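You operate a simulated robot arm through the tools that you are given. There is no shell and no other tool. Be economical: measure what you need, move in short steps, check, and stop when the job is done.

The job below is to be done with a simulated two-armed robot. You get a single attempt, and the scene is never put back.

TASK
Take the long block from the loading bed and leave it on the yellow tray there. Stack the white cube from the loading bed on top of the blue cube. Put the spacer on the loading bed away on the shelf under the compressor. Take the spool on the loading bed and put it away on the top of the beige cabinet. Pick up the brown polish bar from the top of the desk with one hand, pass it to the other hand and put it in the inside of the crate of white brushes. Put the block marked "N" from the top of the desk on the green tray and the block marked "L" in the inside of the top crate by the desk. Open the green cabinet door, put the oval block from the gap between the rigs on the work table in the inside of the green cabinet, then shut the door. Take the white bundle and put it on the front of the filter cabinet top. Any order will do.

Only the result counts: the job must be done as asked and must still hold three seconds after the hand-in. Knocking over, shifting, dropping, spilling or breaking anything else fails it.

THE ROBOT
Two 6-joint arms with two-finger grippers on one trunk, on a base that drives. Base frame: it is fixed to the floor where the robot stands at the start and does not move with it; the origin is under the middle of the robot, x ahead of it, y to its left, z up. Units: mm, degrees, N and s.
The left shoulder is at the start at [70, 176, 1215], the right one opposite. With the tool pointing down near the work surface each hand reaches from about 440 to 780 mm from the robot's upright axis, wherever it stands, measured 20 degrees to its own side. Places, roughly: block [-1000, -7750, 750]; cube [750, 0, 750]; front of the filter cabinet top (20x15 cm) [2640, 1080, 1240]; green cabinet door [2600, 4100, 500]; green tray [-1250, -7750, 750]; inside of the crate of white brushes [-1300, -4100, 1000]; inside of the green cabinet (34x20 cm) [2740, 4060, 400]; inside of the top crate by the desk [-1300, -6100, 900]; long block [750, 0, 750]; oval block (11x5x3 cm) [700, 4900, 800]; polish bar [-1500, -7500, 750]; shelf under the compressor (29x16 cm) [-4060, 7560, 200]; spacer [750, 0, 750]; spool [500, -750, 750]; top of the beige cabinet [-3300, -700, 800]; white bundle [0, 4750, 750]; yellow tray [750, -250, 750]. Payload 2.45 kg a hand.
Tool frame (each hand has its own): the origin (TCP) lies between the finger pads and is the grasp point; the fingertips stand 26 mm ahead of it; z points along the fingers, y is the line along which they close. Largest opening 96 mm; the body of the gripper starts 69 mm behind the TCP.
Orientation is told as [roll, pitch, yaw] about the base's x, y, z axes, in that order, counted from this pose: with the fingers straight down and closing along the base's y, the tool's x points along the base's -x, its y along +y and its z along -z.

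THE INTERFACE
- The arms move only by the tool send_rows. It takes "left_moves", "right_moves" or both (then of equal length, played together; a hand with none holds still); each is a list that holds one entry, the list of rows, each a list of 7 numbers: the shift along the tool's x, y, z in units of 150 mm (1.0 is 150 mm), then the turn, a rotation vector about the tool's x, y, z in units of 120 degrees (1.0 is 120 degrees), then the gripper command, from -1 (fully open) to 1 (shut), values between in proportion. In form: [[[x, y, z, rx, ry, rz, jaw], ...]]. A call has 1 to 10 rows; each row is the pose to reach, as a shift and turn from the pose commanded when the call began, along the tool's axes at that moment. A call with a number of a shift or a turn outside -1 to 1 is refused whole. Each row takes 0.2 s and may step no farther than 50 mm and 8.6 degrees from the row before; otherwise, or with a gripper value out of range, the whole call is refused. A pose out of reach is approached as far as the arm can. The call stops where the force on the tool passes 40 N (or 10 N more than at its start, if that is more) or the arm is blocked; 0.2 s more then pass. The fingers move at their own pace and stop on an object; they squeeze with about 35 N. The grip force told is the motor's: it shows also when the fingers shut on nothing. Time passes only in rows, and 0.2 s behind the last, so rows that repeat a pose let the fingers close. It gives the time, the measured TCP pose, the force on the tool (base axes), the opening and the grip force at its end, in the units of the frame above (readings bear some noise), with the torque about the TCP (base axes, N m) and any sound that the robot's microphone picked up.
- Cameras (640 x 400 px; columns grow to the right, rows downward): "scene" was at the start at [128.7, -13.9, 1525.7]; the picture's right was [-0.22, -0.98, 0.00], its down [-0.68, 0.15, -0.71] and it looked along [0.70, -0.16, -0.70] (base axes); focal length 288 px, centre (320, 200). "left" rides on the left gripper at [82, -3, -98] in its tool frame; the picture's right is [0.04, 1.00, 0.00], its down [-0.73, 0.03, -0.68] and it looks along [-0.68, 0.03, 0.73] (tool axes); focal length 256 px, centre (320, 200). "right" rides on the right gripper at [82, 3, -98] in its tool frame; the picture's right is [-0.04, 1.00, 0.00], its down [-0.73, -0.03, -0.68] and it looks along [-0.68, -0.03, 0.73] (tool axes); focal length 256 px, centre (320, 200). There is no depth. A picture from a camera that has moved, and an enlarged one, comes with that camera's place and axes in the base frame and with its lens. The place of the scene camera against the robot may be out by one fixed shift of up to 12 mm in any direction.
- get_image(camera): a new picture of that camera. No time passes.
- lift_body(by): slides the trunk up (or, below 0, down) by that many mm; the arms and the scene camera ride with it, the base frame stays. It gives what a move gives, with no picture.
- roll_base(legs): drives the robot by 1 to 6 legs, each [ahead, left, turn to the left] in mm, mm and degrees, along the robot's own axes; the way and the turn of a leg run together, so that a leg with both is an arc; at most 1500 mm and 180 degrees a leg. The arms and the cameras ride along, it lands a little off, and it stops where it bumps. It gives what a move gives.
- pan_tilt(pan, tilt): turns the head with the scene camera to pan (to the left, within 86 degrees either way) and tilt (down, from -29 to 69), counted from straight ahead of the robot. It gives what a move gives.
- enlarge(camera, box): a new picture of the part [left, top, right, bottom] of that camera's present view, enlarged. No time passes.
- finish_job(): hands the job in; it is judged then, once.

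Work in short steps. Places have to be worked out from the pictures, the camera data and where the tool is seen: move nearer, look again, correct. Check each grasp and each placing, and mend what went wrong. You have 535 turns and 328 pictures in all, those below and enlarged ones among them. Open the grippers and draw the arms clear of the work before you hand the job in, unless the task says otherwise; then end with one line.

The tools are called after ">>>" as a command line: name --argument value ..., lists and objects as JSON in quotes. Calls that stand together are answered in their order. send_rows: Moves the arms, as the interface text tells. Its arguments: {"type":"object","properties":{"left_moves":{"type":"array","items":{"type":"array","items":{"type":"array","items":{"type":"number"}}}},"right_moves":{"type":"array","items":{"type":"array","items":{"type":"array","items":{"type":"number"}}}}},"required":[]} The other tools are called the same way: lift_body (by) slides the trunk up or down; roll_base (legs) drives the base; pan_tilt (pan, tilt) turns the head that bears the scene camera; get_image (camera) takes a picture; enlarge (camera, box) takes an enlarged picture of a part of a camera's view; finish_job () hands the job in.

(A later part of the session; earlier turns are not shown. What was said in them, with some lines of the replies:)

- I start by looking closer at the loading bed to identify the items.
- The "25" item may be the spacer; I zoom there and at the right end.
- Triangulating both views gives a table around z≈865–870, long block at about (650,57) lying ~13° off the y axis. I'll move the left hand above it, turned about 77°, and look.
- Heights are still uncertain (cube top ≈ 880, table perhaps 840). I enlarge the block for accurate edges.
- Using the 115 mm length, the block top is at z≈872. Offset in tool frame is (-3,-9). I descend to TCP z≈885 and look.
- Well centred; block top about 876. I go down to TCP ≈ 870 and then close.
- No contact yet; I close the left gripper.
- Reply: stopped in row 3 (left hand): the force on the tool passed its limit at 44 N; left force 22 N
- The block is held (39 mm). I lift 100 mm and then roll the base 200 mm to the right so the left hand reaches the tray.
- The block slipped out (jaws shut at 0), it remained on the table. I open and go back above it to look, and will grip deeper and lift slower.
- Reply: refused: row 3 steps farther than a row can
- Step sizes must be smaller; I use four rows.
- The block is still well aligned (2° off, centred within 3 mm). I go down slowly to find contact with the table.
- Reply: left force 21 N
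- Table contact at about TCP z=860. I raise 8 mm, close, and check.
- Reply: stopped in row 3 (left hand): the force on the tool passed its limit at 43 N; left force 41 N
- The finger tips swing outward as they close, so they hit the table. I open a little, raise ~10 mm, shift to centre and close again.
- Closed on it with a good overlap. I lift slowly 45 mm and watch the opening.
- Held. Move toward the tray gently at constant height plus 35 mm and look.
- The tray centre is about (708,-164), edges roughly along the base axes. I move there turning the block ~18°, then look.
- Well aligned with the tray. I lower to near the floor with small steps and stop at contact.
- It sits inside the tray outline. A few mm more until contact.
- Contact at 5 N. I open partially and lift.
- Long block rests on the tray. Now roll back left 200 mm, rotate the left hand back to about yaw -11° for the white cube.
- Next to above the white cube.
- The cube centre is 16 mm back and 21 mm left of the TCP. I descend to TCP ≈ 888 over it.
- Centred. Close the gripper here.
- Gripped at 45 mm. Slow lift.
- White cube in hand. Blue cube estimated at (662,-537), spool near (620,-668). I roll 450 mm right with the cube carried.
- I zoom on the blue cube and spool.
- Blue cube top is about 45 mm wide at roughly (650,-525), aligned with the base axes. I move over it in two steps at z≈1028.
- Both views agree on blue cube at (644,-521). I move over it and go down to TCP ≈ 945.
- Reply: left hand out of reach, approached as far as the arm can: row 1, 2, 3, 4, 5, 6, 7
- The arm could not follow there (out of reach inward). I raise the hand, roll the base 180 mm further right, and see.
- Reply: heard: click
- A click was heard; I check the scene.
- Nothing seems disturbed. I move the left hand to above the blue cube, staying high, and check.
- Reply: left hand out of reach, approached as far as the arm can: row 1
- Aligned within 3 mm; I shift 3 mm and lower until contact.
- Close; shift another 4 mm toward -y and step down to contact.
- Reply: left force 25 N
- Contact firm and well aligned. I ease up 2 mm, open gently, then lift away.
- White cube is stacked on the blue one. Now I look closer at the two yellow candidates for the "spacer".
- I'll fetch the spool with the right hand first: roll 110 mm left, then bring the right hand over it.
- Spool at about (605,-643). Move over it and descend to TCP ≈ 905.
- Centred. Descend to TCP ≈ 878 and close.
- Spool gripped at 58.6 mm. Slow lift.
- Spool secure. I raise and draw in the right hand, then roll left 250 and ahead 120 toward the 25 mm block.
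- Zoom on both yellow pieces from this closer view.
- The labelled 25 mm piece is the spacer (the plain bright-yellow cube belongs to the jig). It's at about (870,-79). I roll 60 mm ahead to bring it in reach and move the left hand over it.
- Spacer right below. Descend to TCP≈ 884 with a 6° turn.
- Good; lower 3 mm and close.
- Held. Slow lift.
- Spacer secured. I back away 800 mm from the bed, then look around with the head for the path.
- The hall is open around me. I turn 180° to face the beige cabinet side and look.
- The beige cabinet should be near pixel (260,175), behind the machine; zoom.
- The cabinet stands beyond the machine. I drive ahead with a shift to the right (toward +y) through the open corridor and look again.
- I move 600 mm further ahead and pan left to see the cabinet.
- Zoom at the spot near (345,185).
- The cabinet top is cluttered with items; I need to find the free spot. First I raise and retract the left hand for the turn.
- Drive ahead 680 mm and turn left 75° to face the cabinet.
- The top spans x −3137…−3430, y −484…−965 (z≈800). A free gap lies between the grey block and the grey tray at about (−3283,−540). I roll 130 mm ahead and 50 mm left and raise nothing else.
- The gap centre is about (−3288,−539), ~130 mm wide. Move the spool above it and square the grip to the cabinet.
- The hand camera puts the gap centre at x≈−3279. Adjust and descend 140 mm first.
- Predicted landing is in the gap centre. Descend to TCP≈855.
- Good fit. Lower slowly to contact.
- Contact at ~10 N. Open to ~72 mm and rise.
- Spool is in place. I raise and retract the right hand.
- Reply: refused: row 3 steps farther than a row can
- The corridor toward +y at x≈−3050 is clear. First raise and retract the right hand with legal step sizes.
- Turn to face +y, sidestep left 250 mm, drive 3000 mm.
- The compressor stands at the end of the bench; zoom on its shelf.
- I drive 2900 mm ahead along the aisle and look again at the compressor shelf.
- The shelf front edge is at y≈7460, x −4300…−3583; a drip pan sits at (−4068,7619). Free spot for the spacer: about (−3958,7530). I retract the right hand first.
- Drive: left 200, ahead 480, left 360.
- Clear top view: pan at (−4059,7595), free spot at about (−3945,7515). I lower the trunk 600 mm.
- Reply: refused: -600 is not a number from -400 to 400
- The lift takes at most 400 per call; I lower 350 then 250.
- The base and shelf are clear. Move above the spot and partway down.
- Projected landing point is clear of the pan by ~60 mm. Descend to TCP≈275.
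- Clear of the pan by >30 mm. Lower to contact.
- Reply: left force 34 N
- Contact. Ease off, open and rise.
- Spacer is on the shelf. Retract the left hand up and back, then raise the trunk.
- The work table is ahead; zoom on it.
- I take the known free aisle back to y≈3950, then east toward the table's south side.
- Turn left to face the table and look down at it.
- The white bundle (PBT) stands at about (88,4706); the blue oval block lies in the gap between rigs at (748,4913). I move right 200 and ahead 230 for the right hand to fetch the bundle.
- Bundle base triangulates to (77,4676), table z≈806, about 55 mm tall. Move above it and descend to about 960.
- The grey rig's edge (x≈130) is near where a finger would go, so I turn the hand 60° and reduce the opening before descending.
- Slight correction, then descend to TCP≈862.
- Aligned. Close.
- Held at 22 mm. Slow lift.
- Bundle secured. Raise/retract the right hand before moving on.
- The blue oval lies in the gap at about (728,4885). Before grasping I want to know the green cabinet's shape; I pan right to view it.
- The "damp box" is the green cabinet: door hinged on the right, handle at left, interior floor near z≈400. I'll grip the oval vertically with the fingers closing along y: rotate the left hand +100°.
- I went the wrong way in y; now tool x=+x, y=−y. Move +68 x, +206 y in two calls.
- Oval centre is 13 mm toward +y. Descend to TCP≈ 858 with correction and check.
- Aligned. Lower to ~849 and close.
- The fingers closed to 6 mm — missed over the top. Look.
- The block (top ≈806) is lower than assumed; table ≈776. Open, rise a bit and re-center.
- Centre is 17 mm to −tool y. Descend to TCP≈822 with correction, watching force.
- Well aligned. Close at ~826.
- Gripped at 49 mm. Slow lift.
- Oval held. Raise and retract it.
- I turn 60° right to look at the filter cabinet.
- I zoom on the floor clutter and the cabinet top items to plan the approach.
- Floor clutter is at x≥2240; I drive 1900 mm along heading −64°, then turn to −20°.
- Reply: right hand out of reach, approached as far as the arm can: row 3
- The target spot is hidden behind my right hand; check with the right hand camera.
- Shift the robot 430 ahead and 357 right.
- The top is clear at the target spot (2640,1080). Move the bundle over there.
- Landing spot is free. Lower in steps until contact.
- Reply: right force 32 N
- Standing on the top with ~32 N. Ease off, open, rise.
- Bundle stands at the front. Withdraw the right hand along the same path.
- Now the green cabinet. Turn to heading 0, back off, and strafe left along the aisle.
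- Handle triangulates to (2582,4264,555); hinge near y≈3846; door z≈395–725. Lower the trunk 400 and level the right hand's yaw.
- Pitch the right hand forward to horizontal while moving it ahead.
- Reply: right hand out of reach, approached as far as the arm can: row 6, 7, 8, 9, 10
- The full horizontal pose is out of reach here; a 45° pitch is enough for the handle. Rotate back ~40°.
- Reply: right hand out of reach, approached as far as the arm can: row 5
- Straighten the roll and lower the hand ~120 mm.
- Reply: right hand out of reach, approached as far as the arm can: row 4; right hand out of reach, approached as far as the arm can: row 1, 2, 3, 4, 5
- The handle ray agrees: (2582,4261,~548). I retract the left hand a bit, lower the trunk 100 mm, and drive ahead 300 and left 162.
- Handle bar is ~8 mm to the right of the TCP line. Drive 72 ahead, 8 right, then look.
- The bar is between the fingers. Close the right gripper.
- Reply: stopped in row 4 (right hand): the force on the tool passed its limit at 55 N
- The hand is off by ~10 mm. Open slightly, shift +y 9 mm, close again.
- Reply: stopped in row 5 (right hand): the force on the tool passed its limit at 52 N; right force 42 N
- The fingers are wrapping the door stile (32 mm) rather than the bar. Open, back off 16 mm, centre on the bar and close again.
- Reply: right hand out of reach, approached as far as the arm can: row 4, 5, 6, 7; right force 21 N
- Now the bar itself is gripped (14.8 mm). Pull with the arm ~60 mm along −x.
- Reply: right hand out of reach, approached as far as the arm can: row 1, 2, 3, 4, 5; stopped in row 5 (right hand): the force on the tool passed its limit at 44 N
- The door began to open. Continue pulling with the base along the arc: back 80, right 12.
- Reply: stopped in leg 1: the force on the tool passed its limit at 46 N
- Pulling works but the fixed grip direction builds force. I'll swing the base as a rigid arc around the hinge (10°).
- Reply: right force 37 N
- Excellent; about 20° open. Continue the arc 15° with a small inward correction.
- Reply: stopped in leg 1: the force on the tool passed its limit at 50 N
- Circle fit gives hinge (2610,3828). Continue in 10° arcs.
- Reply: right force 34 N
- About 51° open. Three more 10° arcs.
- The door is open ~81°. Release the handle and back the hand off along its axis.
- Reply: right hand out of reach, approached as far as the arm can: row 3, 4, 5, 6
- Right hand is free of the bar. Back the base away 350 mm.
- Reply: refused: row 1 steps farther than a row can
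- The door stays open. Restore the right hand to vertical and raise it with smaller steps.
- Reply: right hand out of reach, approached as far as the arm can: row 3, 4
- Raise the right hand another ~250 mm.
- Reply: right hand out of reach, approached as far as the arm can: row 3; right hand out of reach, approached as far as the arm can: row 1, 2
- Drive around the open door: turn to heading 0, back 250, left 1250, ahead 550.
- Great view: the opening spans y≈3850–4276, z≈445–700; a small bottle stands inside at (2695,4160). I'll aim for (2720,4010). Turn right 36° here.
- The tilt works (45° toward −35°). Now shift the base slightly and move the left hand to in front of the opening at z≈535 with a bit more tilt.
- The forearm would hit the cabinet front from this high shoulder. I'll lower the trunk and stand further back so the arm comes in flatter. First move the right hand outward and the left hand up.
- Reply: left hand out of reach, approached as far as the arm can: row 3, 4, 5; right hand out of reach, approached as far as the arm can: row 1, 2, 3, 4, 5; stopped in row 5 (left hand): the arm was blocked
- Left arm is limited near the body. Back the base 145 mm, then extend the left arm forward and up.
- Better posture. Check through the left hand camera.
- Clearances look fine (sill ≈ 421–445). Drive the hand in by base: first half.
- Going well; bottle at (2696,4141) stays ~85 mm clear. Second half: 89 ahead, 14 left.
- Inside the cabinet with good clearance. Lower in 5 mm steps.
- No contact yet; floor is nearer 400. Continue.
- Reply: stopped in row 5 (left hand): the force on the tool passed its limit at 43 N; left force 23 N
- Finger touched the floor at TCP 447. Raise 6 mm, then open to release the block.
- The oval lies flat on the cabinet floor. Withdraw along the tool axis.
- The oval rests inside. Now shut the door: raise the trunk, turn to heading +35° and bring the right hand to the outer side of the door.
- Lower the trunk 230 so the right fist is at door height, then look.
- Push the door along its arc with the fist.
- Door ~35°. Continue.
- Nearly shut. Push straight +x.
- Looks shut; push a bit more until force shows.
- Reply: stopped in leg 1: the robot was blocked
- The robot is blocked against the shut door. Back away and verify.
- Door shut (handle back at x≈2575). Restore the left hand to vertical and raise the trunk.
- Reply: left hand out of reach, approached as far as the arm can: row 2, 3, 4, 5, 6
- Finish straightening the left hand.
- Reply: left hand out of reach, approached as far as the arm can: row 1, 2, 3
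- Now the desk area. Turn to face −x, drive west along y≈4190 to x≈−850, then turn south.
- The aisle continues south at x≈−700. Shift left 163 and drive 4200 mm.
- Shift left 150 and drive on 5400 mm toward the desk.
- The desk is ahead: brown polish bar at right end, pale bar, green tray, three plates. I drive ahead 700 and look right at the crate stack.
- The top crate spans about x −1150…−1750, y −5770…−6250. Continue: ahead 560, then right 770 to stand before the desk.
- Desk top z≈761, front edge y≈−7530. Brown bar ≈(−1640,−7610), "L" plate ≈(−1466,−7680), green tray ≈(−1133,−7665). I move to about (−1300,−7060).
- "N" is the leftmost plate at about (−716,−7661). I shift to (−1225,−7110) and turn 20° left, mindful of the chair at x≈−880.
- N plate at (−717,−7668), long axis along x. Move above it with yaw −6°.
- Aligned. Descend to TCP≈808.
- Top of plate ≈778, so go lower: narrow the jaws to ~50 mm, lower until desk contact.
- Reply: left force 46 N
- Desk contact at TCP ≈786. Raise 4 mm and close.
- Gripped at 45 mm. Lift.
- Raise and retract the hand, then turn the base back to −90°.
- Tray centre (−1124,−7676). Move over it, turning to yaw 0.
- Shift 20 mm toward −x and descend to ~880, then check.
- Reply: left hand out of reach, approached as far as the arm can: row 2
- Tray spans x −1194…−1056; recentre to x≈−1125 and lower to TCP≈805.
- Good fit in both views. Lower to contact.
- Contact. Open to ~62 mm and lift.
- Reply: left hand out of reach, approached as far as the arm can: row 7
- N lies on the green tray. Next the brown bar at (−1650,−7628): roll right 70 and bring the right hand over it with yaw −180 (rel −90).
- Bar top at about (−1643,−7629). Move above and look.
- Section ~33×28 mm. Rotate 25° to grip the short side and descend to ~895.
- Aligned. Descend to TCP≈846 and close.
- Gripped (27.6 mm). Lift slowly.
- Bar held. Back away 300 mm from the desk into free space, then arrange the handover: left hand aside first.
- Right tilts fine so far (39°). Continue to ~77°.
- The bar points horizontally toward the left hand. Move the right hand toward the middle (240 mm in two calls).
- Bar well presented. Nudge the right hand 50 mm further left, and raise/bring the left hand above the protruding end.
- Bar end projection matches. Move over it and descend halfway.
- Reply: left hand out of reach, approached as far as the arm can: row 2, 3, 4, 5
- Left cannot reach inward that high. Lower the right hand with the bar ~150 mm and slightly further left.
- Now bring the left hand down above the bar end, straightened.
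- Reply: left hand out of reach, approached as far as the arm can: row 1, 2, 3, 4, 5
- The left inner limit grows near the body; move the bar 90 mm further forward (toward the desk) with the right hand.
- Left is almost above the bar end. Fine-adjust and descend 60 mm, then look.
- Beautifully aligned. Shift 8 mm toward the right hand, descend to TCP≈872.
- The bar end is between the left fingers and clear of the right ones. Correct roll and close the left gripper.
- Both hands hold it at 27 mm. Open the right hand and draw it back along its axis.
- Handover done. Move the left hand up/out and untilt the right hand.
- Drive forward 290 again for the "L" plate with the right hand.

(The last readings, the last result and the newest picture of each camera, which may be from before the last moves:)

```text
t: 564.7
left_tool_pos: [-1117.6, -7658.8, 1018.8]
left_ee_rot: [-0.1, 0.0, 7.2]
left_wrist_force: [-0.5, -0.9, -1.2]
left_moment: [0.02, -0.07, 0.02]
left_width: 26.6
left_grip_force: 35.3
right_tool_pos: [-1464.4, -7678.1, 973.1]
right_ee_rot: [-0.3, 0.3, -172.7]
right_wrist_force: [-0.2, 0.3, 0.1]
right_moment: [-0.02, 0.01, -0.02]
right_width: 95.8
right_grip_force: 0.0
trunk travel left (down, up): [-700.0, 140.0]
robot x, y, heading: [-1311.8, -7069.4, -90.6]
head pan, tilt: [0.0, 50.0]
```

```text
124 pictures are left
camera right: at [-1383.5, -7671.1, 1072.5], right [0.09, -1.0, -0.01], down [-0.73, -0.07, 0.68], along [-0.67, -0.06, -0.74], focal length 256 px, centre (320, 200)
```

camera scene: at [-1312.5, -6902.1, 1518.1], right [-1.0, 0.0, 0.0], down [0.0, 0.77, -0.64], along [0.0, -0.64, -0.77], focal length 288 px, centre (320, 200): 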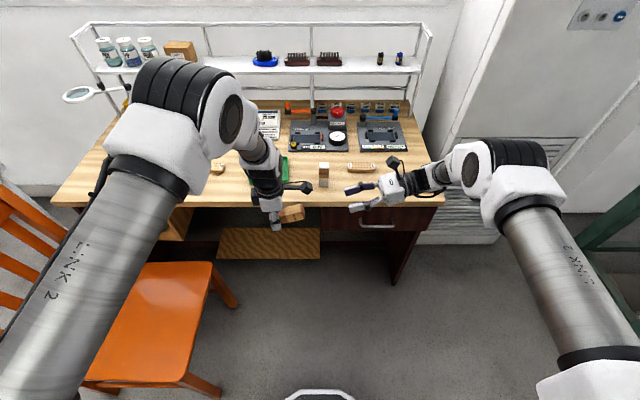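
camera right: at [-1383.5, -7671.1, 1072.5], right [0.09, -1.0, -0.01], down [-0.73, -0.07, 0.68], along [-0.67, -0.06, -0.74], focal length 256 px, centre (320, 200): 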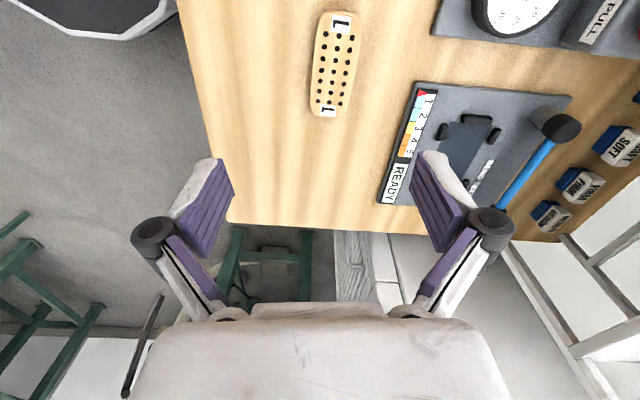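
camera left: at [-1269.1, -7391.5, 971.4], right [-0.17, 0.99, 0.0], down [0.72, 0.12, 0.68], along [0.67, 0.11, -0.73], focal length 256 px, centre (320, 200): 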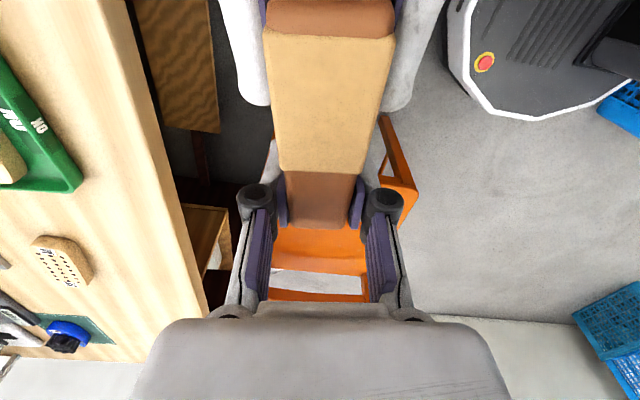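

Plate is 14 mm off in y and 8.5° turned. Correct and descend to ~830.

>>> send_rows --right_moves '[[[-0.02, 0.05, 0.2, 0, 0, 0.035, -1], [-0.047, 0.096, 0.45, 0, 0, 0.071, -1], [-0.047, 0.096, 0.7, 0, 0, 0.071, -1], [-0.047, 0.096, 0.95, 0, 0, 0.071, -0.6]]]'

>>> get_image --camera "right"

```text
t: 565.7
left_tool_pos: [-1117.8, -7659.2, 1019.1]
left_ee_rot: [0.0, 0.0, 7.2]
left_wrist_force: [0.6, -0.4, -1.8]
left_moment: [0.07, -0.06, 0.01]
left_width: 26.6
left_grip_force: 35.4
right_tool_pos: [-1469.7, -7691.7, 831.6]
right_ee_rot: [-0.2, 0.2, 178.7]
right_wrist_force: [-0.3, -0.4, 0.7]
right_moment: [0.02, 0.0, -0.03]
right_width: 77.1
right_grip_force: 0.0
trunk travel left (down, up): [-700.0, 140.0]
robot x, y, heading: [-1312.3, -7064.7, -90.0]
head pan, tilt: [0.0, 50.0]
```

```text
123 pictures are left
camera right: at [-1388.3, -7698.0, 930.5], right [-0.06, -1.0, -0.01], down [-0.74, 0.04, 0.68], along [-0.67, 0.05, -0.74], focal length 256 px, centre (320, 200)
```

right: 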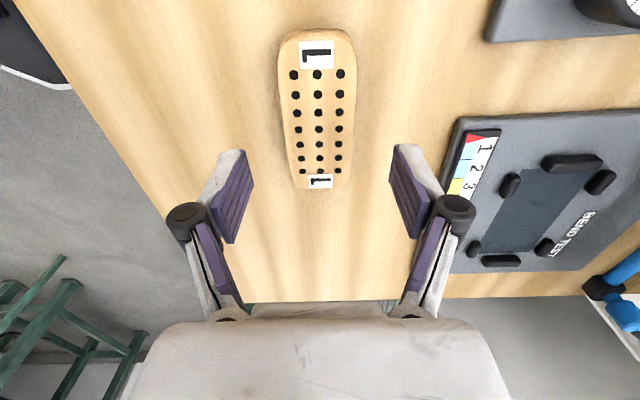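

Aligned. Lower to ~788 and close.

>>> send_rows --right_moves '[[[0.02, 0, 0.12, 0, 0, 0, -0.4], [0.02, 0, 0.22, 0, 0, 0, -0.2], [0.02, 0, 0.28, 0, 0, 0, -0.1], [0.02, 0, 0.295, 0, 0, 0, 0.3], [0.02, 0, 0.295, 0, 0, 0, 1], [0.02, 0, 0.295, 0, 0, 0, 1]]]'

```text
t: 567.1
left_tool_pos: [-1116.8, -7657.4, 1019.8]
left_ee_rot: [-0.2, 0.2, 7.2]
left_wrist_force: [0.4, 0.6, -0.9]
left_moment: [0.0, -0.01, 0.06]
left_width: 26.3
left_grip_force: 35.5
right_tool_pos: [-1467.3, -7690.1, 789.6]
right_ee_rot: [0.0, 0.2, 178.8]
right_wrist_force: [-3.5, -2.6, 16.3]
right_moment: [-0.03, 0.04, -0.08]
right_width: 45.0
right_grip_force: 34.9
trunk travel left (down, up): [-700.0, 140.0]
robot x, y, heading: [-1310.9, -7065.2, -90.2]
head pan, tilt: [0.0, 50.0]
```

Gripped at 45 mm. Lift.

>>> send_rows --right_moves '[[[0, 0, -0.03, 0, 0, 0, 1], [0, 0, -0.08, 0, 0, 0, 1], [0, 0, -0.15, 0, 0, 0, 1], [0, 0, -0.3, 0, 0, 0, 1], [0, 0, -0.5, 0, 0, 0, 1], [0, 0, -0.75, 0, 0, 0, 1], [0, 0, -1.0, 0, 0, 0, 1]]]'

>>> get_image --camera "right"

```text
t: 568.7
left_tool_pos: [-1116.2, -7657.6, 1020.5]
left_ee_rot: [-0.2, 0.2, 7.2]
left_wrist_force: [-1.0, -0.9, -1.3]
left_moment: [-0.02, -0.04, -0.01]
left_width: 26.7
left_grip_force: 35.2
right_tool_pos: [-1466.4, -7688.6, 939.1]
right_ee_rot: [-0.3, 0.2, 178.8]
right_wrist_force: [1.0, 0.0, -0.9]
right_moment: [0.03, -0.02, -0.02]
right_width: 44.9
right_grip_force: 34.4
trunk travel left (down, up): [-700.0, 140.0]
robot x, y, heading: [-1311.9, -7070.8, -90.2]
head pan, tilt: [0.0, 50.0]
```

```text
122 pictures are left
camera right: at [-1385.2, -7696.4, 1037.9], right [-0.06, -1.0, 0.0], down [-0.73, 0.04, 0.68], along [-0.68, 0.05, -0.74], focal length 256 px, centre (320, 200)
```

right: 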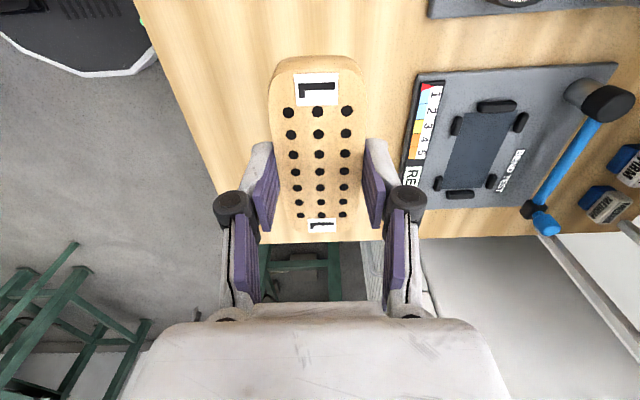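

Both items held. Raise the trunk 140 and the right hand, back off from the desk.

>>> send_rows --right_moves '[[[0, 0, -0.25, 0, 0, 0, 1], [0, 0.05, -0.5, 0, 0, 0, 1], [0, 0.1, -0.7, 0, 0, 0, 1]]]'

>>> lift_body --by 140

>>> roll_base --legs '[[-390, 0, 0], [0, 620, 0], [0, 0, -90]]'

>>> pan_tilt --pan -30 --tilt 40

>>> get_image --camera "scene"

```text
t: 569.5
left_tool_pos: [-1116.7, -7658.5, 1019.7]
left_ee_rot: [0.0, 0.0, 7.1]
left_wrist_force: [-0.4, 0.4, -1.9]
left_moment: [0.0, -0.05, 0.01]
left_width: 26.5
left_grip_force: 35.1
right_tool_pos: [-1466.9, -7707.1, 1041.9]
right_ee_rot: [-0.4, 0.2, 178.8]
right_wrist_force: [0.4, 0.0, -0.1]
right_moment: [0.0, -0.02, -0.02]
right_width: 44.8
right_grip_force: 34.8
trunk travel left (down, up): [-700.0, 140.0]
robot x, y, heading: [-1310.6, -7067.2, -90.4]
head pan, tilt: [0.0, 50.0]
```

```text
t: 571.2
left_tool_pos: [-1117.4, -7657.7, 1159.1]
left_ee_rot: [0.0, 0.0, 7.3]
left_wrist_force: [0.0, -0.7, -1.8]
left_moment: [0.03, -0.06, 0.0]
left_width: 26.6
left_grip_force: 35.4
right_tool_pos: [-1466.7, -7707.1, 1182.8]
right_ee_rot: [-0.3, 0.1, 178.8]
right_wrist_force: [0.1, 0.5, -0.5]
right_moment: [0.03, 0.0, 0.0]
right_width: 44.9
right_grip_force: 35.1
trunk travel left (down, up): [-840.0, 0.0]
robot x, y, heading: [-1314.5, -7065.9, -90.1]
head pan, tilt: [0.0, 50.0]
```

```text
t: 580.5
left_tool_pos: [-1279.3, -6878.2, 1159.2]
left_ee_rot: [-0.1, 0.2, -82.2]
left_wrist_force: [-0.4, -0.2, -1.3]
left_moment: [-0.04, -0.02, -0.01]
left_width: 26.5
left_grip_force: 34.8
right_tool_pos: [-1332.4, -6528.9, 1183.5]
right_ee_rot: [-0.2, 0.2, 89.3]
right_wrist_force: [-0.1, -0.4, -1.0]
right_moment: [-0.02, -0.06, -0.01]
right_width: 44.8
right_grip_force: 35.1
trunk travel left (down, up): [-840.0, 0.0]
robot x, y, heading: [-690.9, -6682.0, -179.8]
head pan, tilt: [0.0, 50.0]
```

```text
t: 581.5
left_tool_pos: [-1279.8, -6877.8, 1158.7]
left_ee_rot: [-0.1, -0.1, -82.2]
left_wrist_force: [-0.6, -0.7, -2.2]
left_moment: [-0.09, -0.02, 0.05]
left_width: 26.7
left_grip_force: 34.7
right_tool_pos: [-1331.5, -6527.1, 1182.7]
right_ee_rot: [-0.3, 0.2, 89.3]
right_wrist_force: [0.4, 0.9, -1.1]
right_moment: [0.02, 0.0, 0.02]
right_width: 45.0
right_grip_force: 35.3
trunk travel left (down, up): [-840.0, 0.0]
robot x, y, heading: [-692.6, -6674.6, -179.9]
head pan, tilt: [-30.0, 40.0]
```

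```text
121 pictures are left
camera scene: at [-818.0, -6631.7, 1672.2], right [0.5, 0.87, 0.0], down [0.56, -0.32, -0.77], along [-0.66, 0.38, -0.64], focal length 288 px, centre (320, 200)
```

scene: 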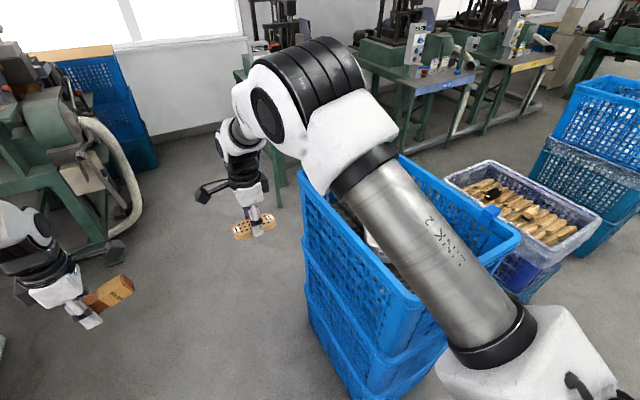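

Back 60 and strafe right 525 to stand beside the crate; then look in with the right camera.

>>> roll_base --legs '[[-70, 0, 0], [0, -520, 0]]'

>>> pan_tilt --pan 0 --tilt 50

>>> get_image --camera "scene"

>>> get_image --camera "right"

```text
t: 585.1
left_tool_pos: [-1213.6, -6356.5, 1158.4]
left_ee_rot: [-0.1, 0.1, -82.1]
left_wrist_force: [0.0, -0.5, -0.8]
left_moment: [-0.03, 0.02, 0.02]
left_width: 26.6
left_grip_force: 35.0
right_tool_pos: [-1266.2, -6008.2, 1182.9]
right_ee_rot: [-0.4, 0.1, 89.4]
right_wrist_force: [0.3, 0.7, -0.6]
right_moment: [0.03, 0.01, -0.02]
right_width: 44.8
right_grip_force: 35.3
trunk travel left (down, up): [-840.0, 0.0]
robot x, y, heading: [-624.9, -6153.4, -179.9]
head pan, tilt: [-30.0, 40.0]
```

```text
t: 586.1
left_tool_pos: [-1212.7, -6355.4, 1159.0]
left_ee_rot: [-0.1, 0.0, -82.0]
left_wrist_force: [0.0, 0.0, -1.7]
left_moment: [-0.07, -0.03, 0.0]
left_width: 26.7
left_grip_force: 34.9
right_tool_pos: [-1265.1, -6005.9, 1182.9]
right_ee_rot: [-0.2, 0.2, 89.4]
right_wrist_force: [0.6, -0.5, 0.4]
right_moment: [-0.02, -0.01, 0.0]
right_width: 44.7
right_grip_force: 35.0
trunk travel left (down, up): [-840.0, 0.0]
robot x, y, heading: [-626.9, -6151.4, -179.6]
head pan, tilt: [0.0, 50.0]
```

```text
120 pictures are left
camera scene: at [-754.1, -6151.5, 1658.1], right [-0.01, 1.0, 0.0], down [0.77, 0.0, -0.64], along [-0.64, 0.0, -0.77], focal length 288 px, centre (320, 200)
```

scene: 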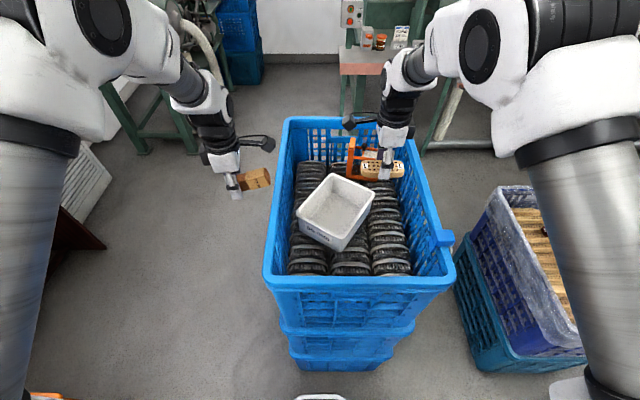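

```text
119 pictures are left
camera right: at [-1270.4, -6088.1, 1281.5], right [-1.0, 0.05, -0.01], down [0.03, 0.74, 0.68], along [0.04, 0.68, -0.74], focal length 256 px, centre (320, 200)
```

right: 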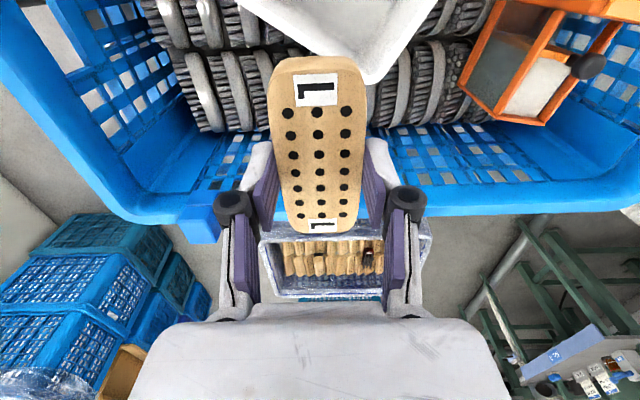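

The crate holds black brush coils, a white box and an orange tool. A free spot on the brushes lies at about (−1200,−5945). Move the L plate above it.

>>> send_rows --right_moves '[[[-0.14, -0.14, 0, 0, 0, 0, 1], [-0.28, -0.29, 0, 0, 0, 0, 1], [-0.41, -0.43, 0, 0, 0, 0, 1]]]'

>>> get_image --camera "right"

>>> enlarge --camera "scene" --box '[250, 100, 480, 320]'

```text
t: 586.9
left_tool_pos: [-1212.4, -6355.3, 1158.8]
left_ee_rot: [-0.1, 0.1, -82.1]
left_wrist_force: [0.6, 0.0, -0.5]
left_moment: [-0.04, 0.02, -0.01]
left_width: 26.6
left_grip_force: 34.5
right_tool_pos: [-1200.1, -5944.4, 1182.0]
right_ee_rot: [-0.2, 0.1, 89.5]
right_wrist_force: [1.1, -0.2, -0.3]
right_moment: [-0.05, -0.02, 0.01]
right_width: 44.9
right_grip_force: 34.8
trunk travel left (down, up): [-840.0, 0.0]
robot x, y, heading: [-623.9, -6156.7, -179.3]
head pan, tilt: [0.0, 50.0]
```

```text
118 pictures are left
camera right: at [-1205.1, -6026.2, 1281.5], right [-1.0, 0.05, 0.0], down [0.03, 0.74, 0.68], along [0.04, 0.68, -0.74], focal length 256 px, centre (320, 200)
```

right: 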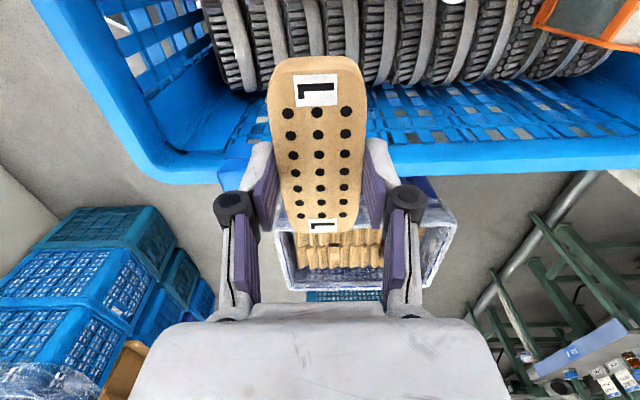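

```text
1.82 times, centred on (365, 210) of scene
camera zoom: at [-753.4, -6151.1, 1658.1], right [-0.01, 1.0, 0.0], down [0.77, 0.0, -0.64], along [-0.64, 0.0, -0.77], focal length 524 px, centre (238, 182)
```

zoom: 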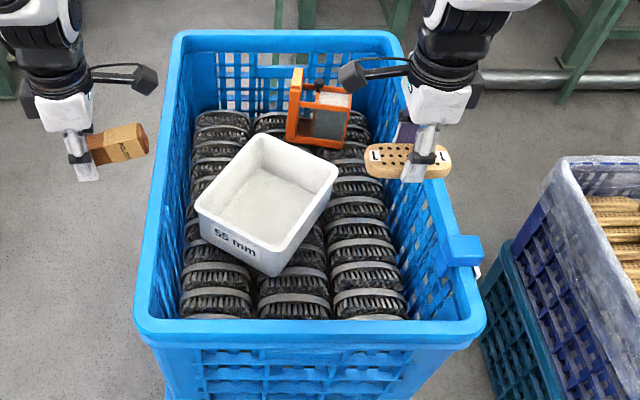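

Landing spot is on the right brush row. Descend 140 mm, then check.

>>> send_rows --right_moves '[[[0.03, 0, 0.25, 0, 0, 0, 1], [0.06, 0, 0.5, 0, 0, 0, 1], [0.06, 0, 0.75, 0, 0, 0, 1], [0.06, 0, 1.0, 0, 0, 0, 1]]]'

>>> enlarge --camera "scene" --box '[250, 100, 480, 320]'

>>> get_image --camera "right"

```text
t: 587.9
left_tool_pos: [-1213.7, -6354.7, 1159.8]
left_ee_rot: [-0.1, -0.1, -82.0]
left_wrist_force: [0.3, 1.3, -0.8]
left_moment: [-0.03, -0.03, 0.02]
left_width: 26.6
left_grip_force: 35.0
right_tool_pos: [-1201.1, -5954.5, 1031.2]
right_ee_rot: [-0.4, 0.2, 89.3]
right_wrist_force: [-0.6, -0.5, -1.1]
right_moment: [-0.02, 0.0, 0.0]
right_width: 44.8
right_grip_force: 35.1
trunk travel left (down, up): [-840.0, 0.0]
robot x, y, heading: [-627.0, -6157.3, -179.6]
head pan, tilt: [0.0, 50.0]
```

```text
1.82 times, centred on (365, 210) of scene
camera zoom: at [-755.9, -6151.4, 1658.0], right [-0.01, 1.0, 0.0], down [0.77, 0.0, -0.64], along [-0.64, 0.0, -0.77], focal length 524 px, centre (238, 182)
```

zoom: 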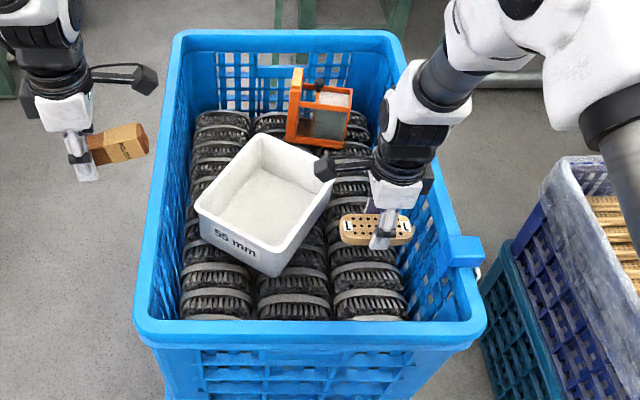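

```text
115 pictures are left
camera right: at [-1205.9, -6036.2, 1129.8], right [-1.0, 0.05, -0.01], down [0.03, 0.74, 0.68], along [0.04, 0.68, -0.74], focal length 256 px, centre (320, 200)
```

right: 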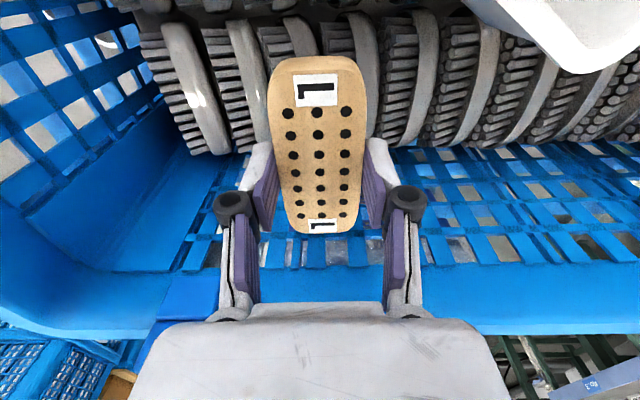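

Brush tops ≈905. Descend further with small steps to contact.

>>> send_rows --right_moves '[[[0, 0, 0.2, 0, 0, 0, 1], [0, 0, 0.33, 0, 0, 0, 1], [0, 0, 0.38, 0, 0, 0, 1], [0, 0, 0.42, 0, 0, 0, 1], [0, 0, 0.46, 0, 0, 0, 1], [0, 0, 0.5, 0, 0, 0, 1]]]'

```text
t: 589.3
left_tool_pos: [-1212.5, -6356.3, 1159.7]
left_ee_rot: [-0.1, 0.1, -82.2]
left_wrist_force: [0.2, 0.5, -1.1]
left_moment: [0.0, -0.01, -0.02]
left_width: 26.5
left_grip_force: 34.9
right_tool_pos: [-1199.1, -5955.3, 958.1]
right_ee_rot: [-0.1, 0.3, 89.4]
right_wrist_force: [-0.5, 0.0, 0.2]
right_moment: [-0.03, 0.04, -0.04]
right_width: 44.9
right_grip_force: 34.8
trunk travel left (down, up): [-840.0, 0.0]
robot x, y, heading: [-622.8, -6152.5, -179.6]
head pan, tilt: [0.0, 50.0]
```

>>> send_rows --right_moves '[[[0, 0, 0.03, 0, 0, 0, 1], [0, 0, 0.06, 0, 0, 0, 1], [0, 0, 0.09, 0, 0, 0, 1], [0, 0, 0.12, 0, 0, 0, 1], [0, 0, 0.15, 0, 0, 0, 1], [0, 0, 0.18, 0, 0, 0, 1]]]'

>>> get_image --camera "right"

```text
t: 590.0
left_tool_pos: [-1209.2, -6357.2, 1161.4]
left_ee_rot: [-0.2, 0.1, -82.2]
left_wrist_force: [-0.4, 0.4, -1.9]
left_moment: [-0.02, -0.02, 0.0]
left_width: 26.5
left_grip_force: 35.1
right_tool_pos: [-1198.5, -5954.7, 953.3]
right_ee_rot: [0.2, 0.2, 89.5]
right_wrist_force: [6.8, -1.7, 20.0]
right_moment: [-0.19, -0.62, 0.02]
right_width: 44.9
right_grip_force: 34.8
trunk travel left (down, up): [-840.0, 0.0]
robot x, y, heading: [-623.7, -6151.2, -179.8]
head pan, tilt: [0.0, 50.0]
stopped in row 3 (right hand): the force on the tool passed its limit at 54 N (the readings are from after the stop); the commanded pose is now the measured one
```

```text
114 pictures are left
camera right: at [-1202.9, -6037.7, 1051.7], right [-1.0, 0.05, 0.0], down [0.04, 0.73, 0.68], along [0.03, 0.68, -0.74], focal length 256 px, centre (320, 200)
```

right: 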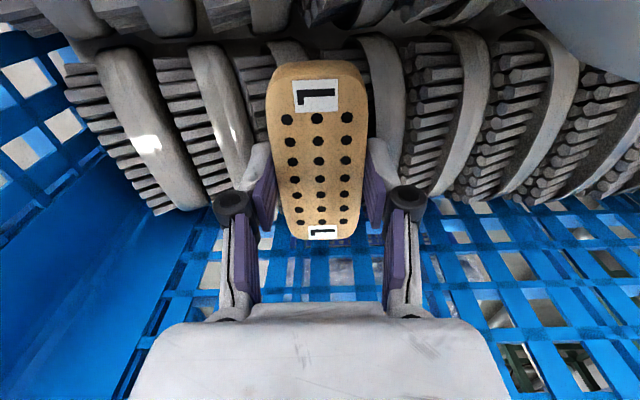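

Plate rests on the brushes. Ease up and open.

>>> send_rows --right_moves '[[[0, 0, -0.01, 0, 0, 0, 1], [0, 0, -0.01, 0, 0, 0, 0], [0, 0, -0.01, 0, 0, 0, -0.3], [0, 0, -0.06, 0, 0, 0, -0.3], [0, 0, -0.2, 0, 0, 0, -0.3], [0, 0, -0.5, 0, 0, 0, -0.3], [0, 0, -0.8, 0, 0, 0, -0.3]]]'

>>> get_image --camera "right"

>>> enlarge --camera "scene" --box '[250, 100, 480, 320]'

```text
t: 591.5
left_tool_pos: [-1210.5, -6356.3, 1160.5]
left_ee_rot: [-0.2, 0.1, -82.1]
left_wrist_force: [0.5, -0.6, -1.4]
left_moment: [0.0, 0.02, 0.02]
left_width: 26.3
left_grip_force: 35.4
right_tool_pos: [-1200.5, -5955.3, 1071.5]
right_ee_rot: [-0.1, 0.2, 89.5]
right_wrist_force: [0.2, 0.8, -0.2]
right_moment: [0.02, 0.01, 0.04]
right_width: 62.5
right_grip_force: 0.0
trunk travel left (down, up): [-840.0, 0.0]
robot x, y, heading: [-624.5, -6156.1, -179.6]
head pan, tilt: [0.0, 50.0]
```

```text
113 pictures are left
camera right: at [-1204.3, -6036.6, 1170.2], right [-1.0, 0.05, 0.0], down [0.04, 0.74, 0.68], along [0.03, 0.68, -0.74], focal length 256 px, centre (320, 200)
```

right: 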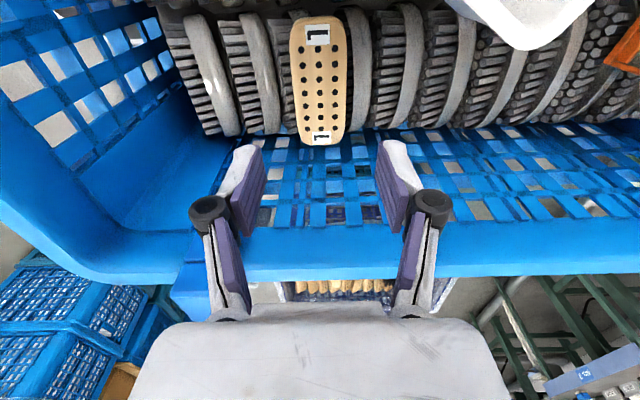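

```text
1.82 times, centred on (365, 210) of scene
camera zoom: at [-751.6, -6152.5, 1658.2], right [-0.01, 1.0, 0.0], down [0.77, 0.0, -0.64], along [-0.64, 0.0, -0.77], focal length 524 px, centre (238, 182)
```

zoom: 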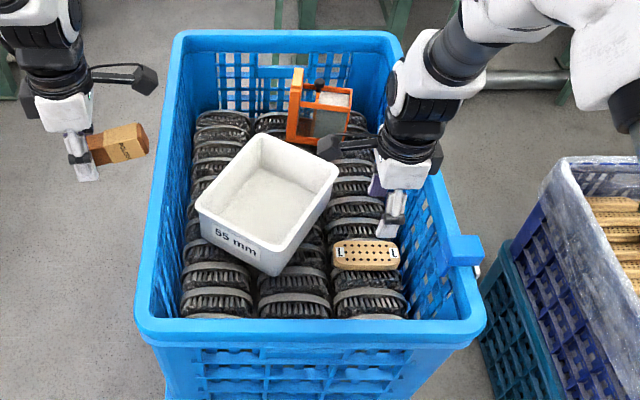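

L plate is in the crate. Raise the right hand, back off and strafe north to the crate of white brushes.

>>> send_rows --right_moves '[[[0, 0, -0.3, 0, 0, 0, 0], [0, 0, -0.6, 0, 0, 0, 1], [0, 0, -0.85, 0, 0, 0, 1]]]'

>>> roll_base --legs '[[-200, 0, 0], [0, -1200, 0], [0, -1000, 0]]'

>>> get_image --camera "scene"

```text
t: 592.4
left_tool_pos: [-1211.4, -6356.2, 1158.6]
left_ee_rot: [-0.1, 0.1, -82.1]
left_wrist_force: [-0.6, 0.2, -1.2]
left_moment: [-0.07, 0.0, -0.01]
left_width: 26.7
left_grip_force: 34.6
right_tool_pos: [-1200.6, -5954.5, 1199.2]
right_ee_rot: [-0.1, 0.2, 89.5]
right_wrist_force: [0.2, -0.2, 0.2]
right_moment: [-0.01, 0.01, 0.0]
right_width: 0.0
right_grip_force: 28.2
trunk travel left (down, up): [-840.0, 0.0]
robot x, y, heading: [-627.6, -6155.8, -179.7]
head pan, tilt: [0.0, 50.0]
```

```text
t: 604.4
left_tool_pos: [-1041.9, -4159.9, 1159.7]
left_ee_rot: [-0.2, 0.1, -81.9]
left_wrist_force: [-0.6, 0.7, -0.6]
left_moment: [-0.03, -0.04, -0.01]
left_width: 26.5
left_grip_force: 35.0
right_tool_pos: [-1033.0, -3758.6, 1198.8]
right_ee_rot: [-0.1, 0.2, 89.8]
right_wrist_force: [-0.5, 0.6, 0.6]
right_moment: [-0.01, 0.0, 0.01]
right_width: 0.3
right_grip_force: 28.9
trunk travel left (down, up): [-840.0, 0.0]
robot x, y, heading: [-456.6, -3959.8, -179.4]
head pan, tilt: [0.0, 50.0]
```

```text
111 pictures are left
camera scene: at [-584.0, -3954.9, 1658.1], right [-0.01, 1.0, 0.0], down [0.77, 0.01, -0.64], along [-0.64, -0.01, -0.77], focal length 288 px, centre (320, 200)
```

scene: 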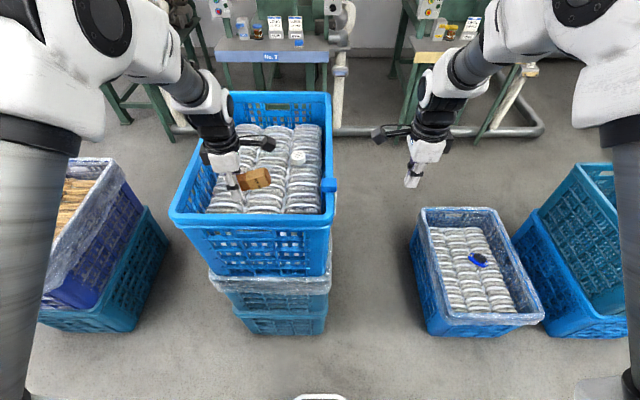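

The tall stack's top crate of white brushes is at about (−1210,−4180). Move ahead 150 and check with the left camera.

>>> roll_base --legs '[[150, 30, 0]]'

>>> get_image --camera "left"

>>> enlarge --camera "scene" --box '[150, 100, 370, 320]'

```text
t: 605.8
left_tool_pos: [-1188.3, -4190.2, 1160.8]
left_ee_rot: [-0.1, 0.0, -81.9]
left_wrist_force: [0.1, 0.3, -1.0]
left_moment: [-0.03, 0.01, 0.01]
left_width: 26.6
left_grip_force: 35.7
right_tool_pos: [-1180.1, -3788.0, 1200.0]
right_ee_rot: [0.2, 0.2, 89.6]
right_wrist_force: [0.6, 0.1, 0.2]
right_moment: [0.02, 0.02, -0.01]
right_width: 0.0
right_grip_force: 28.5
trunk travel left (down, up): [-840.0, 0.0]
robot x, y, heading: [-604.8, -3988.7, -179.1]
head pan, tilt: [0.0, 50.0]
```

```text
110 pictures are left
camera left: at [-1202.8, -4110.1, 1259.5], right [0.98, 0.18, 0.0], down [0.14, -0.72, 0.68], along [0.12, -0.67, -0.73], focal length 256 px, centre (320, 200)
```

left: 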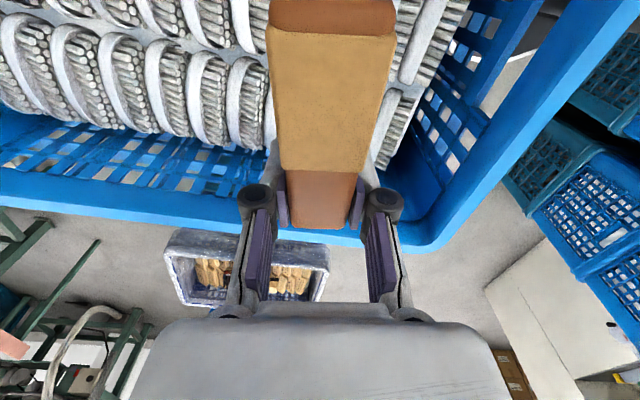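

```text
1.82 times, centred on (260, 210) of scene
camera zoom: at [-729.9, -3984.3, 1658.4], right [-0.01, 1.0, 0.0], down [0.76, 0.01, -0.64], along [-0.64, -0.01, -0.76], focal length 524 px, centre (429, 182)
```

zoom: 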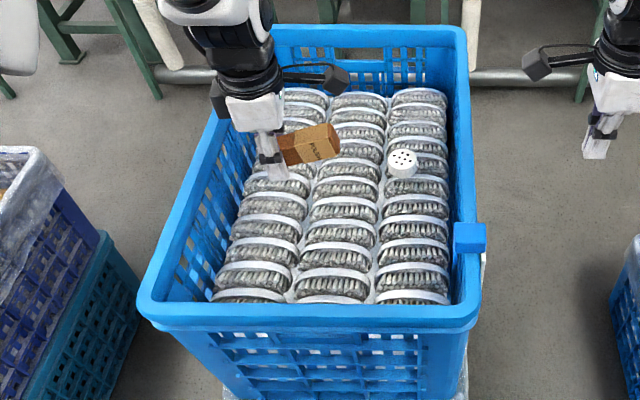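

Spot is over the brushes. Descend.

>>> send_rows --left_moves '[[[0.07, 0, 0.2, 0, 0, 0, 1], [0.13, 0, 0.4, 0, 0, 0, 1], [0.13, 0, 0.55, 0, 0, 0, 1], [0.13, 0, 0.6, 0, 0, 0, 1], [0.13, 0, 0.65, 0, 0, 0, 1], [0.13, 0, 0.7, 0, 0, 0, 1]]]'

>>> enlarge --camera "scene" --box '[150, 100, 370, 320]'

>>> get_image --camera "left"

```text
t: 607.2
left_tool_pos: [-1193.9, -4170.9, 1053.3]
left_ee_rot: [0.0, 0.1, -81.9]
left_wrist_force: [0.2, -0.3, -1.2]
left_moment: [-0.06, -0.01, -0.03]
left_width: 27.0
left_grip_force: 35.3
right_tool_pos: [-1182.7, -3789.4, 1198.0]
right_ee_rot: [-0.1, 0.2, 89.7]
right_wrist_force: [-0.2, -0.6, -0.4]
right_moment: [-0.04, -0.01, 0.0]
right_width: 0.0
right_grip_force: 28.4
trunk travel left (down, up): [-840.0, 0.0]
robot x, y, heading: [-604.8, -3984.2, -179.5]
head pan, tilt: [0.0, 50.0]
```

```text
1.82 times, centred on (260, 210) of scene
camera zoom: at [-734.3, -3985.6, 1658.0], right [-0.01, 1.0, 0.0], down [0.77, 0.01, -0.64], along [-0.64, -0.01, -0.77], focal length 524 px, centre (429, 182)
```

zoom: 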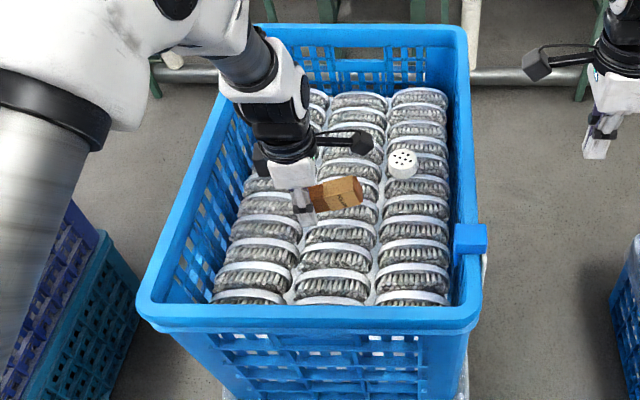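

```text
107 pictures are left
camera left: at [-1208.8, -4091.6, 1152.3], right [0.98, 0.18, 0.0], down [0.13, -0.72, 0.68], along [0.12, -0.67, -0.73], focal length 256 px, centre (320, 200)
```

left: 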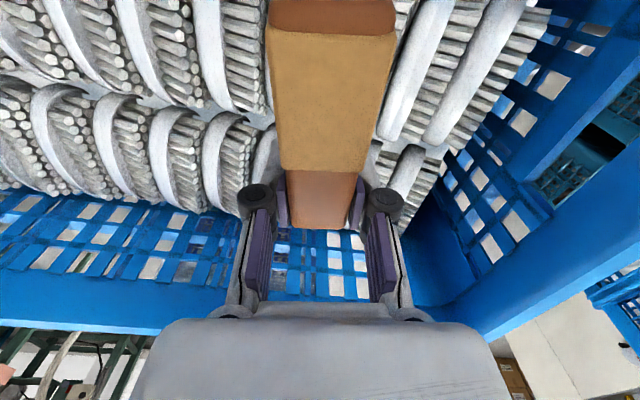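

>>> send_rows --left_moves '[[[0, 0, 0.05, 0, 0, 0, 1], [0, 0, 0.1, 0, 0, 0, 1], [0, 0, 0.14, 0, 0, 0, 1], [0, 0, 0.18, 0, 0, 0, 1], [0, 0, 0.22, 0, 0, 0, 1], [0, 0, 0.26, 0, 0, 0, 1], [0, 0, 0.3, 0, 0, 0, 1]]]'

```text
t: 608.8
left_tool_pos: [-1193.0, -4170.8, 1009.2]
left_ee_rot: [-0.1, 0.1, -81.8]
left_wrist_force: [1.3, 0.2, -1.8]
left_moment: [-0.03, -0.02, 0.0]
left_width: 26.8
left_grip_force: 34.6
right_tool_pos: [-1183.6, -3789.1, 1198.2]
right_ee_rot: [0.0, 0.2, 89.7]
right_wrist_force: [-0.7, 0.2, -0.5]
right_moment: [0.0, -0.02, 0.0]
right_width: 0.0
right_grip_force: 28.2
trunk travel left (down, up): [-840.0, 0.0]
robot x, y, heading: [-607.4, -3985.7, -179.2]
head pan, tilt: [0.0, 50.0]
```

>>> send_rows --left_moves '[[[0, 0, 0.03, 0, 0, 0, 1], [0, 0, 0.06, 0, 0, 0, 1], [0, 0, 0.09, 0, 0, 0, 1], [0, 0, 0.12, 0, 0, 0, 1], [0, 0, 0.15, 0, 0, 0, 1], [0, 0, 0.18, 0, 0, 0, 1], [0, 0, 0.21, 0, 0, 0, 1]]]'

>>> get_image --camera "left"

```text
t: 610.0
left_tool_pos: [-1193.5, -4171.8, 994.0]
left_ee_rot: [-0.6, 0.2, -82.0]
left_wrist_force: [11.5, -3.2, 25.4]
left_moment: [-0.17, -0.82, -0.07]
left_width: 26.9
left_grip_force: 35.0
right_tool_pos: [-1178.7, -3790.3, 1200.4]
right_ee_rot: [0.2, 0.3, 89.8]
right_wrist_force: [-0.3, 0.2, -0.2]
right_moment: [-0.01, -0.04, 0.0]
right_width: 0.1
right_grip_force: 28.7
trunk travel left (down, up): [-840.0, 0.0]
robot x, y, heading: [-607.8, -3987.1, -179.6]
head pan, tilt: [0.0, 50.0]
stopped in row 6 (left hand): the force on the tool passed its limit at 47 N (the readings are from after the stop); the commanded pose is now the measured one
```

```text
106 pictures are left
camera left: at [-1207.3, -4091.0, 1093.1], right [0.98, 0.18, -0.01], down [0.14, -0.72, 0.68], along [0.11, -0.67, -0.74], focal length 256 px, centre (320, 200)
```

left: 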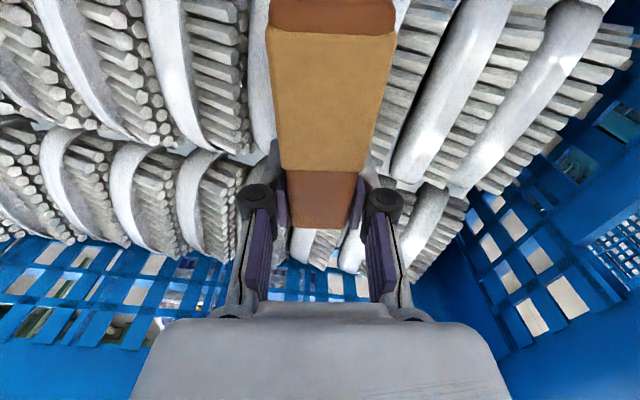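

Finger tips touch the brushes. Raise 3 mm and release the bar.

>>> send_rows --left_moves '[[[0, 0, -0.02, 0, 0, 0, 1], [0, 0, -0.02, 0, 0, 0, 0.3], [0, 0, -0.02, 0, 0, 0, 0.05], [0, 0, -0.02, 0, 0, 0, -0.1], [0, 0, -0.1, 0, 0, 0, -0.1], [0, 0, -0.3, 0, 0, 0, -0.1], [0, 0, -0.6, 0, 0, 0, -0.1], [0, 0, -0.9, 0, 0, 0, 0]]]'

>>> get_image --camera "left"

>>> enlarge --camera "scene" --box '[150, 100, 370, 320]'

```text
t: 611.8
left_tool_pos: [-1195.8, -4172.6, 1127.1]
left_ee_rot: [-0.6, 0.0, -82.0]
left_wrist_force: [0.4, -0.9, -0.1]
left_moment: [-0.01, -0.02, 0.01]
left_width: 48.0
left_grip_force: 0.1
right_tool_pos: [-1179.4, -3789.8, 1198.6]
right_ee_rot: [0.0, 0.2, 89.7]
right_wrist_force: [-0.8, 0.1, -0.2]
right_moment: [0.0, 0.02, -0.02]
right_width: 0.1
right_grip_force: 28.9
trunk travel left (down, up): [-840.0, 0.0]
robot x, y, heading: [-603.1, -3987.8, -179.6]
head pan, tilt: [0.0, 50.0]
```

```text
105 pictures are left
camera left: at [-1208.8, -4091.8, 1226.1], right [0.98, 0.18, -0.01], down [0.14, -0.72, 0.68], along [0.11, -0.67, -0.74], focal length 256 px, centre (320, 200)
```

left: 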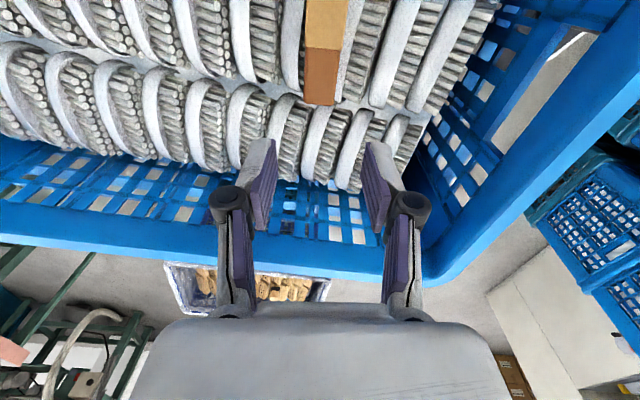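

```text
1.82 times, centred on (260, 210) of scene
camera zoom: at [-731.3, -3984.8, 1658.2], right [-0.01, 1.0, 0.0], down [0.77, 0.01, -0.64], along [-0.64, -0.01, -0.77], focal length 524 px, centre (429, 182)
```

zoom: 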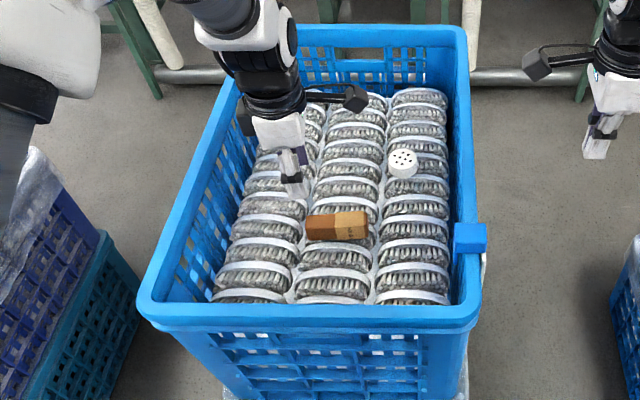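

The brown bar lies inside the crate on the brushes. All jobs are done; raise the left hand, open both grippers and back away.

>>> send_rows --left_moves '[[[0, 0, -0.15, 0, 0, 0, -0.5], [0, 0, -0.3, 0, 0, 0, -1], [0, 0, -0.3, 0, 0, 0, -1]]]' --right_moves '[[[0, 0, 0, 0, 0, 0, 0], [0, 0, 0, 0, 0, 0, -1], [0, 0, 0, 0, 0, 0, -1]]]'

>>> roll_base --legs '[[-170, 0, 0]]'

>>> get_image --camera "scene"

```text
t: 612.6
left_tool_pos: [-1195.9, -4172.7, 1170.0]
left_ee_rot: [-0.4, 0.1, -81.9]
left_wrist_force: [-0.6, -0.1, 0.0]
left_moment: [0.0, -0.04, -0.03]
left_width: 96.0
left_grip_force: 0.0
right_tool_pos: [-1183.3, -3790.0, 1198.5]
right_ee_rot: [-0.2, 0.2, 89.7]
right_wrist_force: [0.0, 0.5, -0.5]
right_moment: [0.01, -0.02, -0.02]
right_width: 95.9
right_grip_force: 0.1
trunk travel left (down, up): [-840.0, 0.0]
robot x, y, heading: [-604.2, -3986.5, -179.5]
head pan, tilt: [0.0, 50.0]
```

```text
t: 614.1
left_tool_pos: [-1028.1, -4170.3, 1168.6]
left_ee_rot: [-0.4, 0.1, -81.9]
left_wrist_force: [0.3, -0.3, -0.5]
left_moment: [-0.02, -0.02, -0.02]
left_width: 96.0
left_grip_force: 0.1
right_tool_pos: [-1014.6, -3788.7, 1195.7]
right_ee_rot: [-0.2, 0.2, 89.7]
right_wrist_force: [-0.6, -0.5, 0.1]
right_moment: [0.06, -0.05, 0.0]
right_width: 95.9
right_grip_force: 0.1
trunk travel left (down, up): [-840.0, 0.0]
robot x, y, heading: [-433.5, -3987.9, -179.7]
head pan, tilt: [0.0, 50.0]
```

```text
103 pictures are left
camera scene: at [-567.6, -3983.4, 1657.6], right [-0.01, 1.0, 0.0], down [0.77, 0.01, -0.64], along [-0.64, -0.01, -0.77], focal length 288 px, centre (320, 200)
```

scene: 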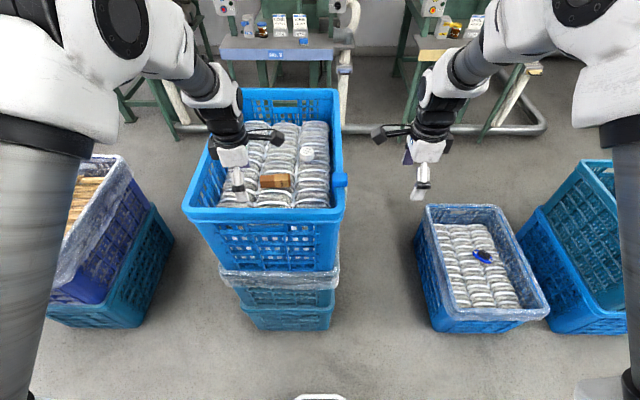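

The bar is in the correct (tall, z≈1000) crate, and both hands are open and clear. Hand in.

>>> finish_job

```text
The job is handed in.
```

All eight parts of the task were carried out and the job is handed in; each placement looked right in the camera views at the time, and I did not go back for a second look.
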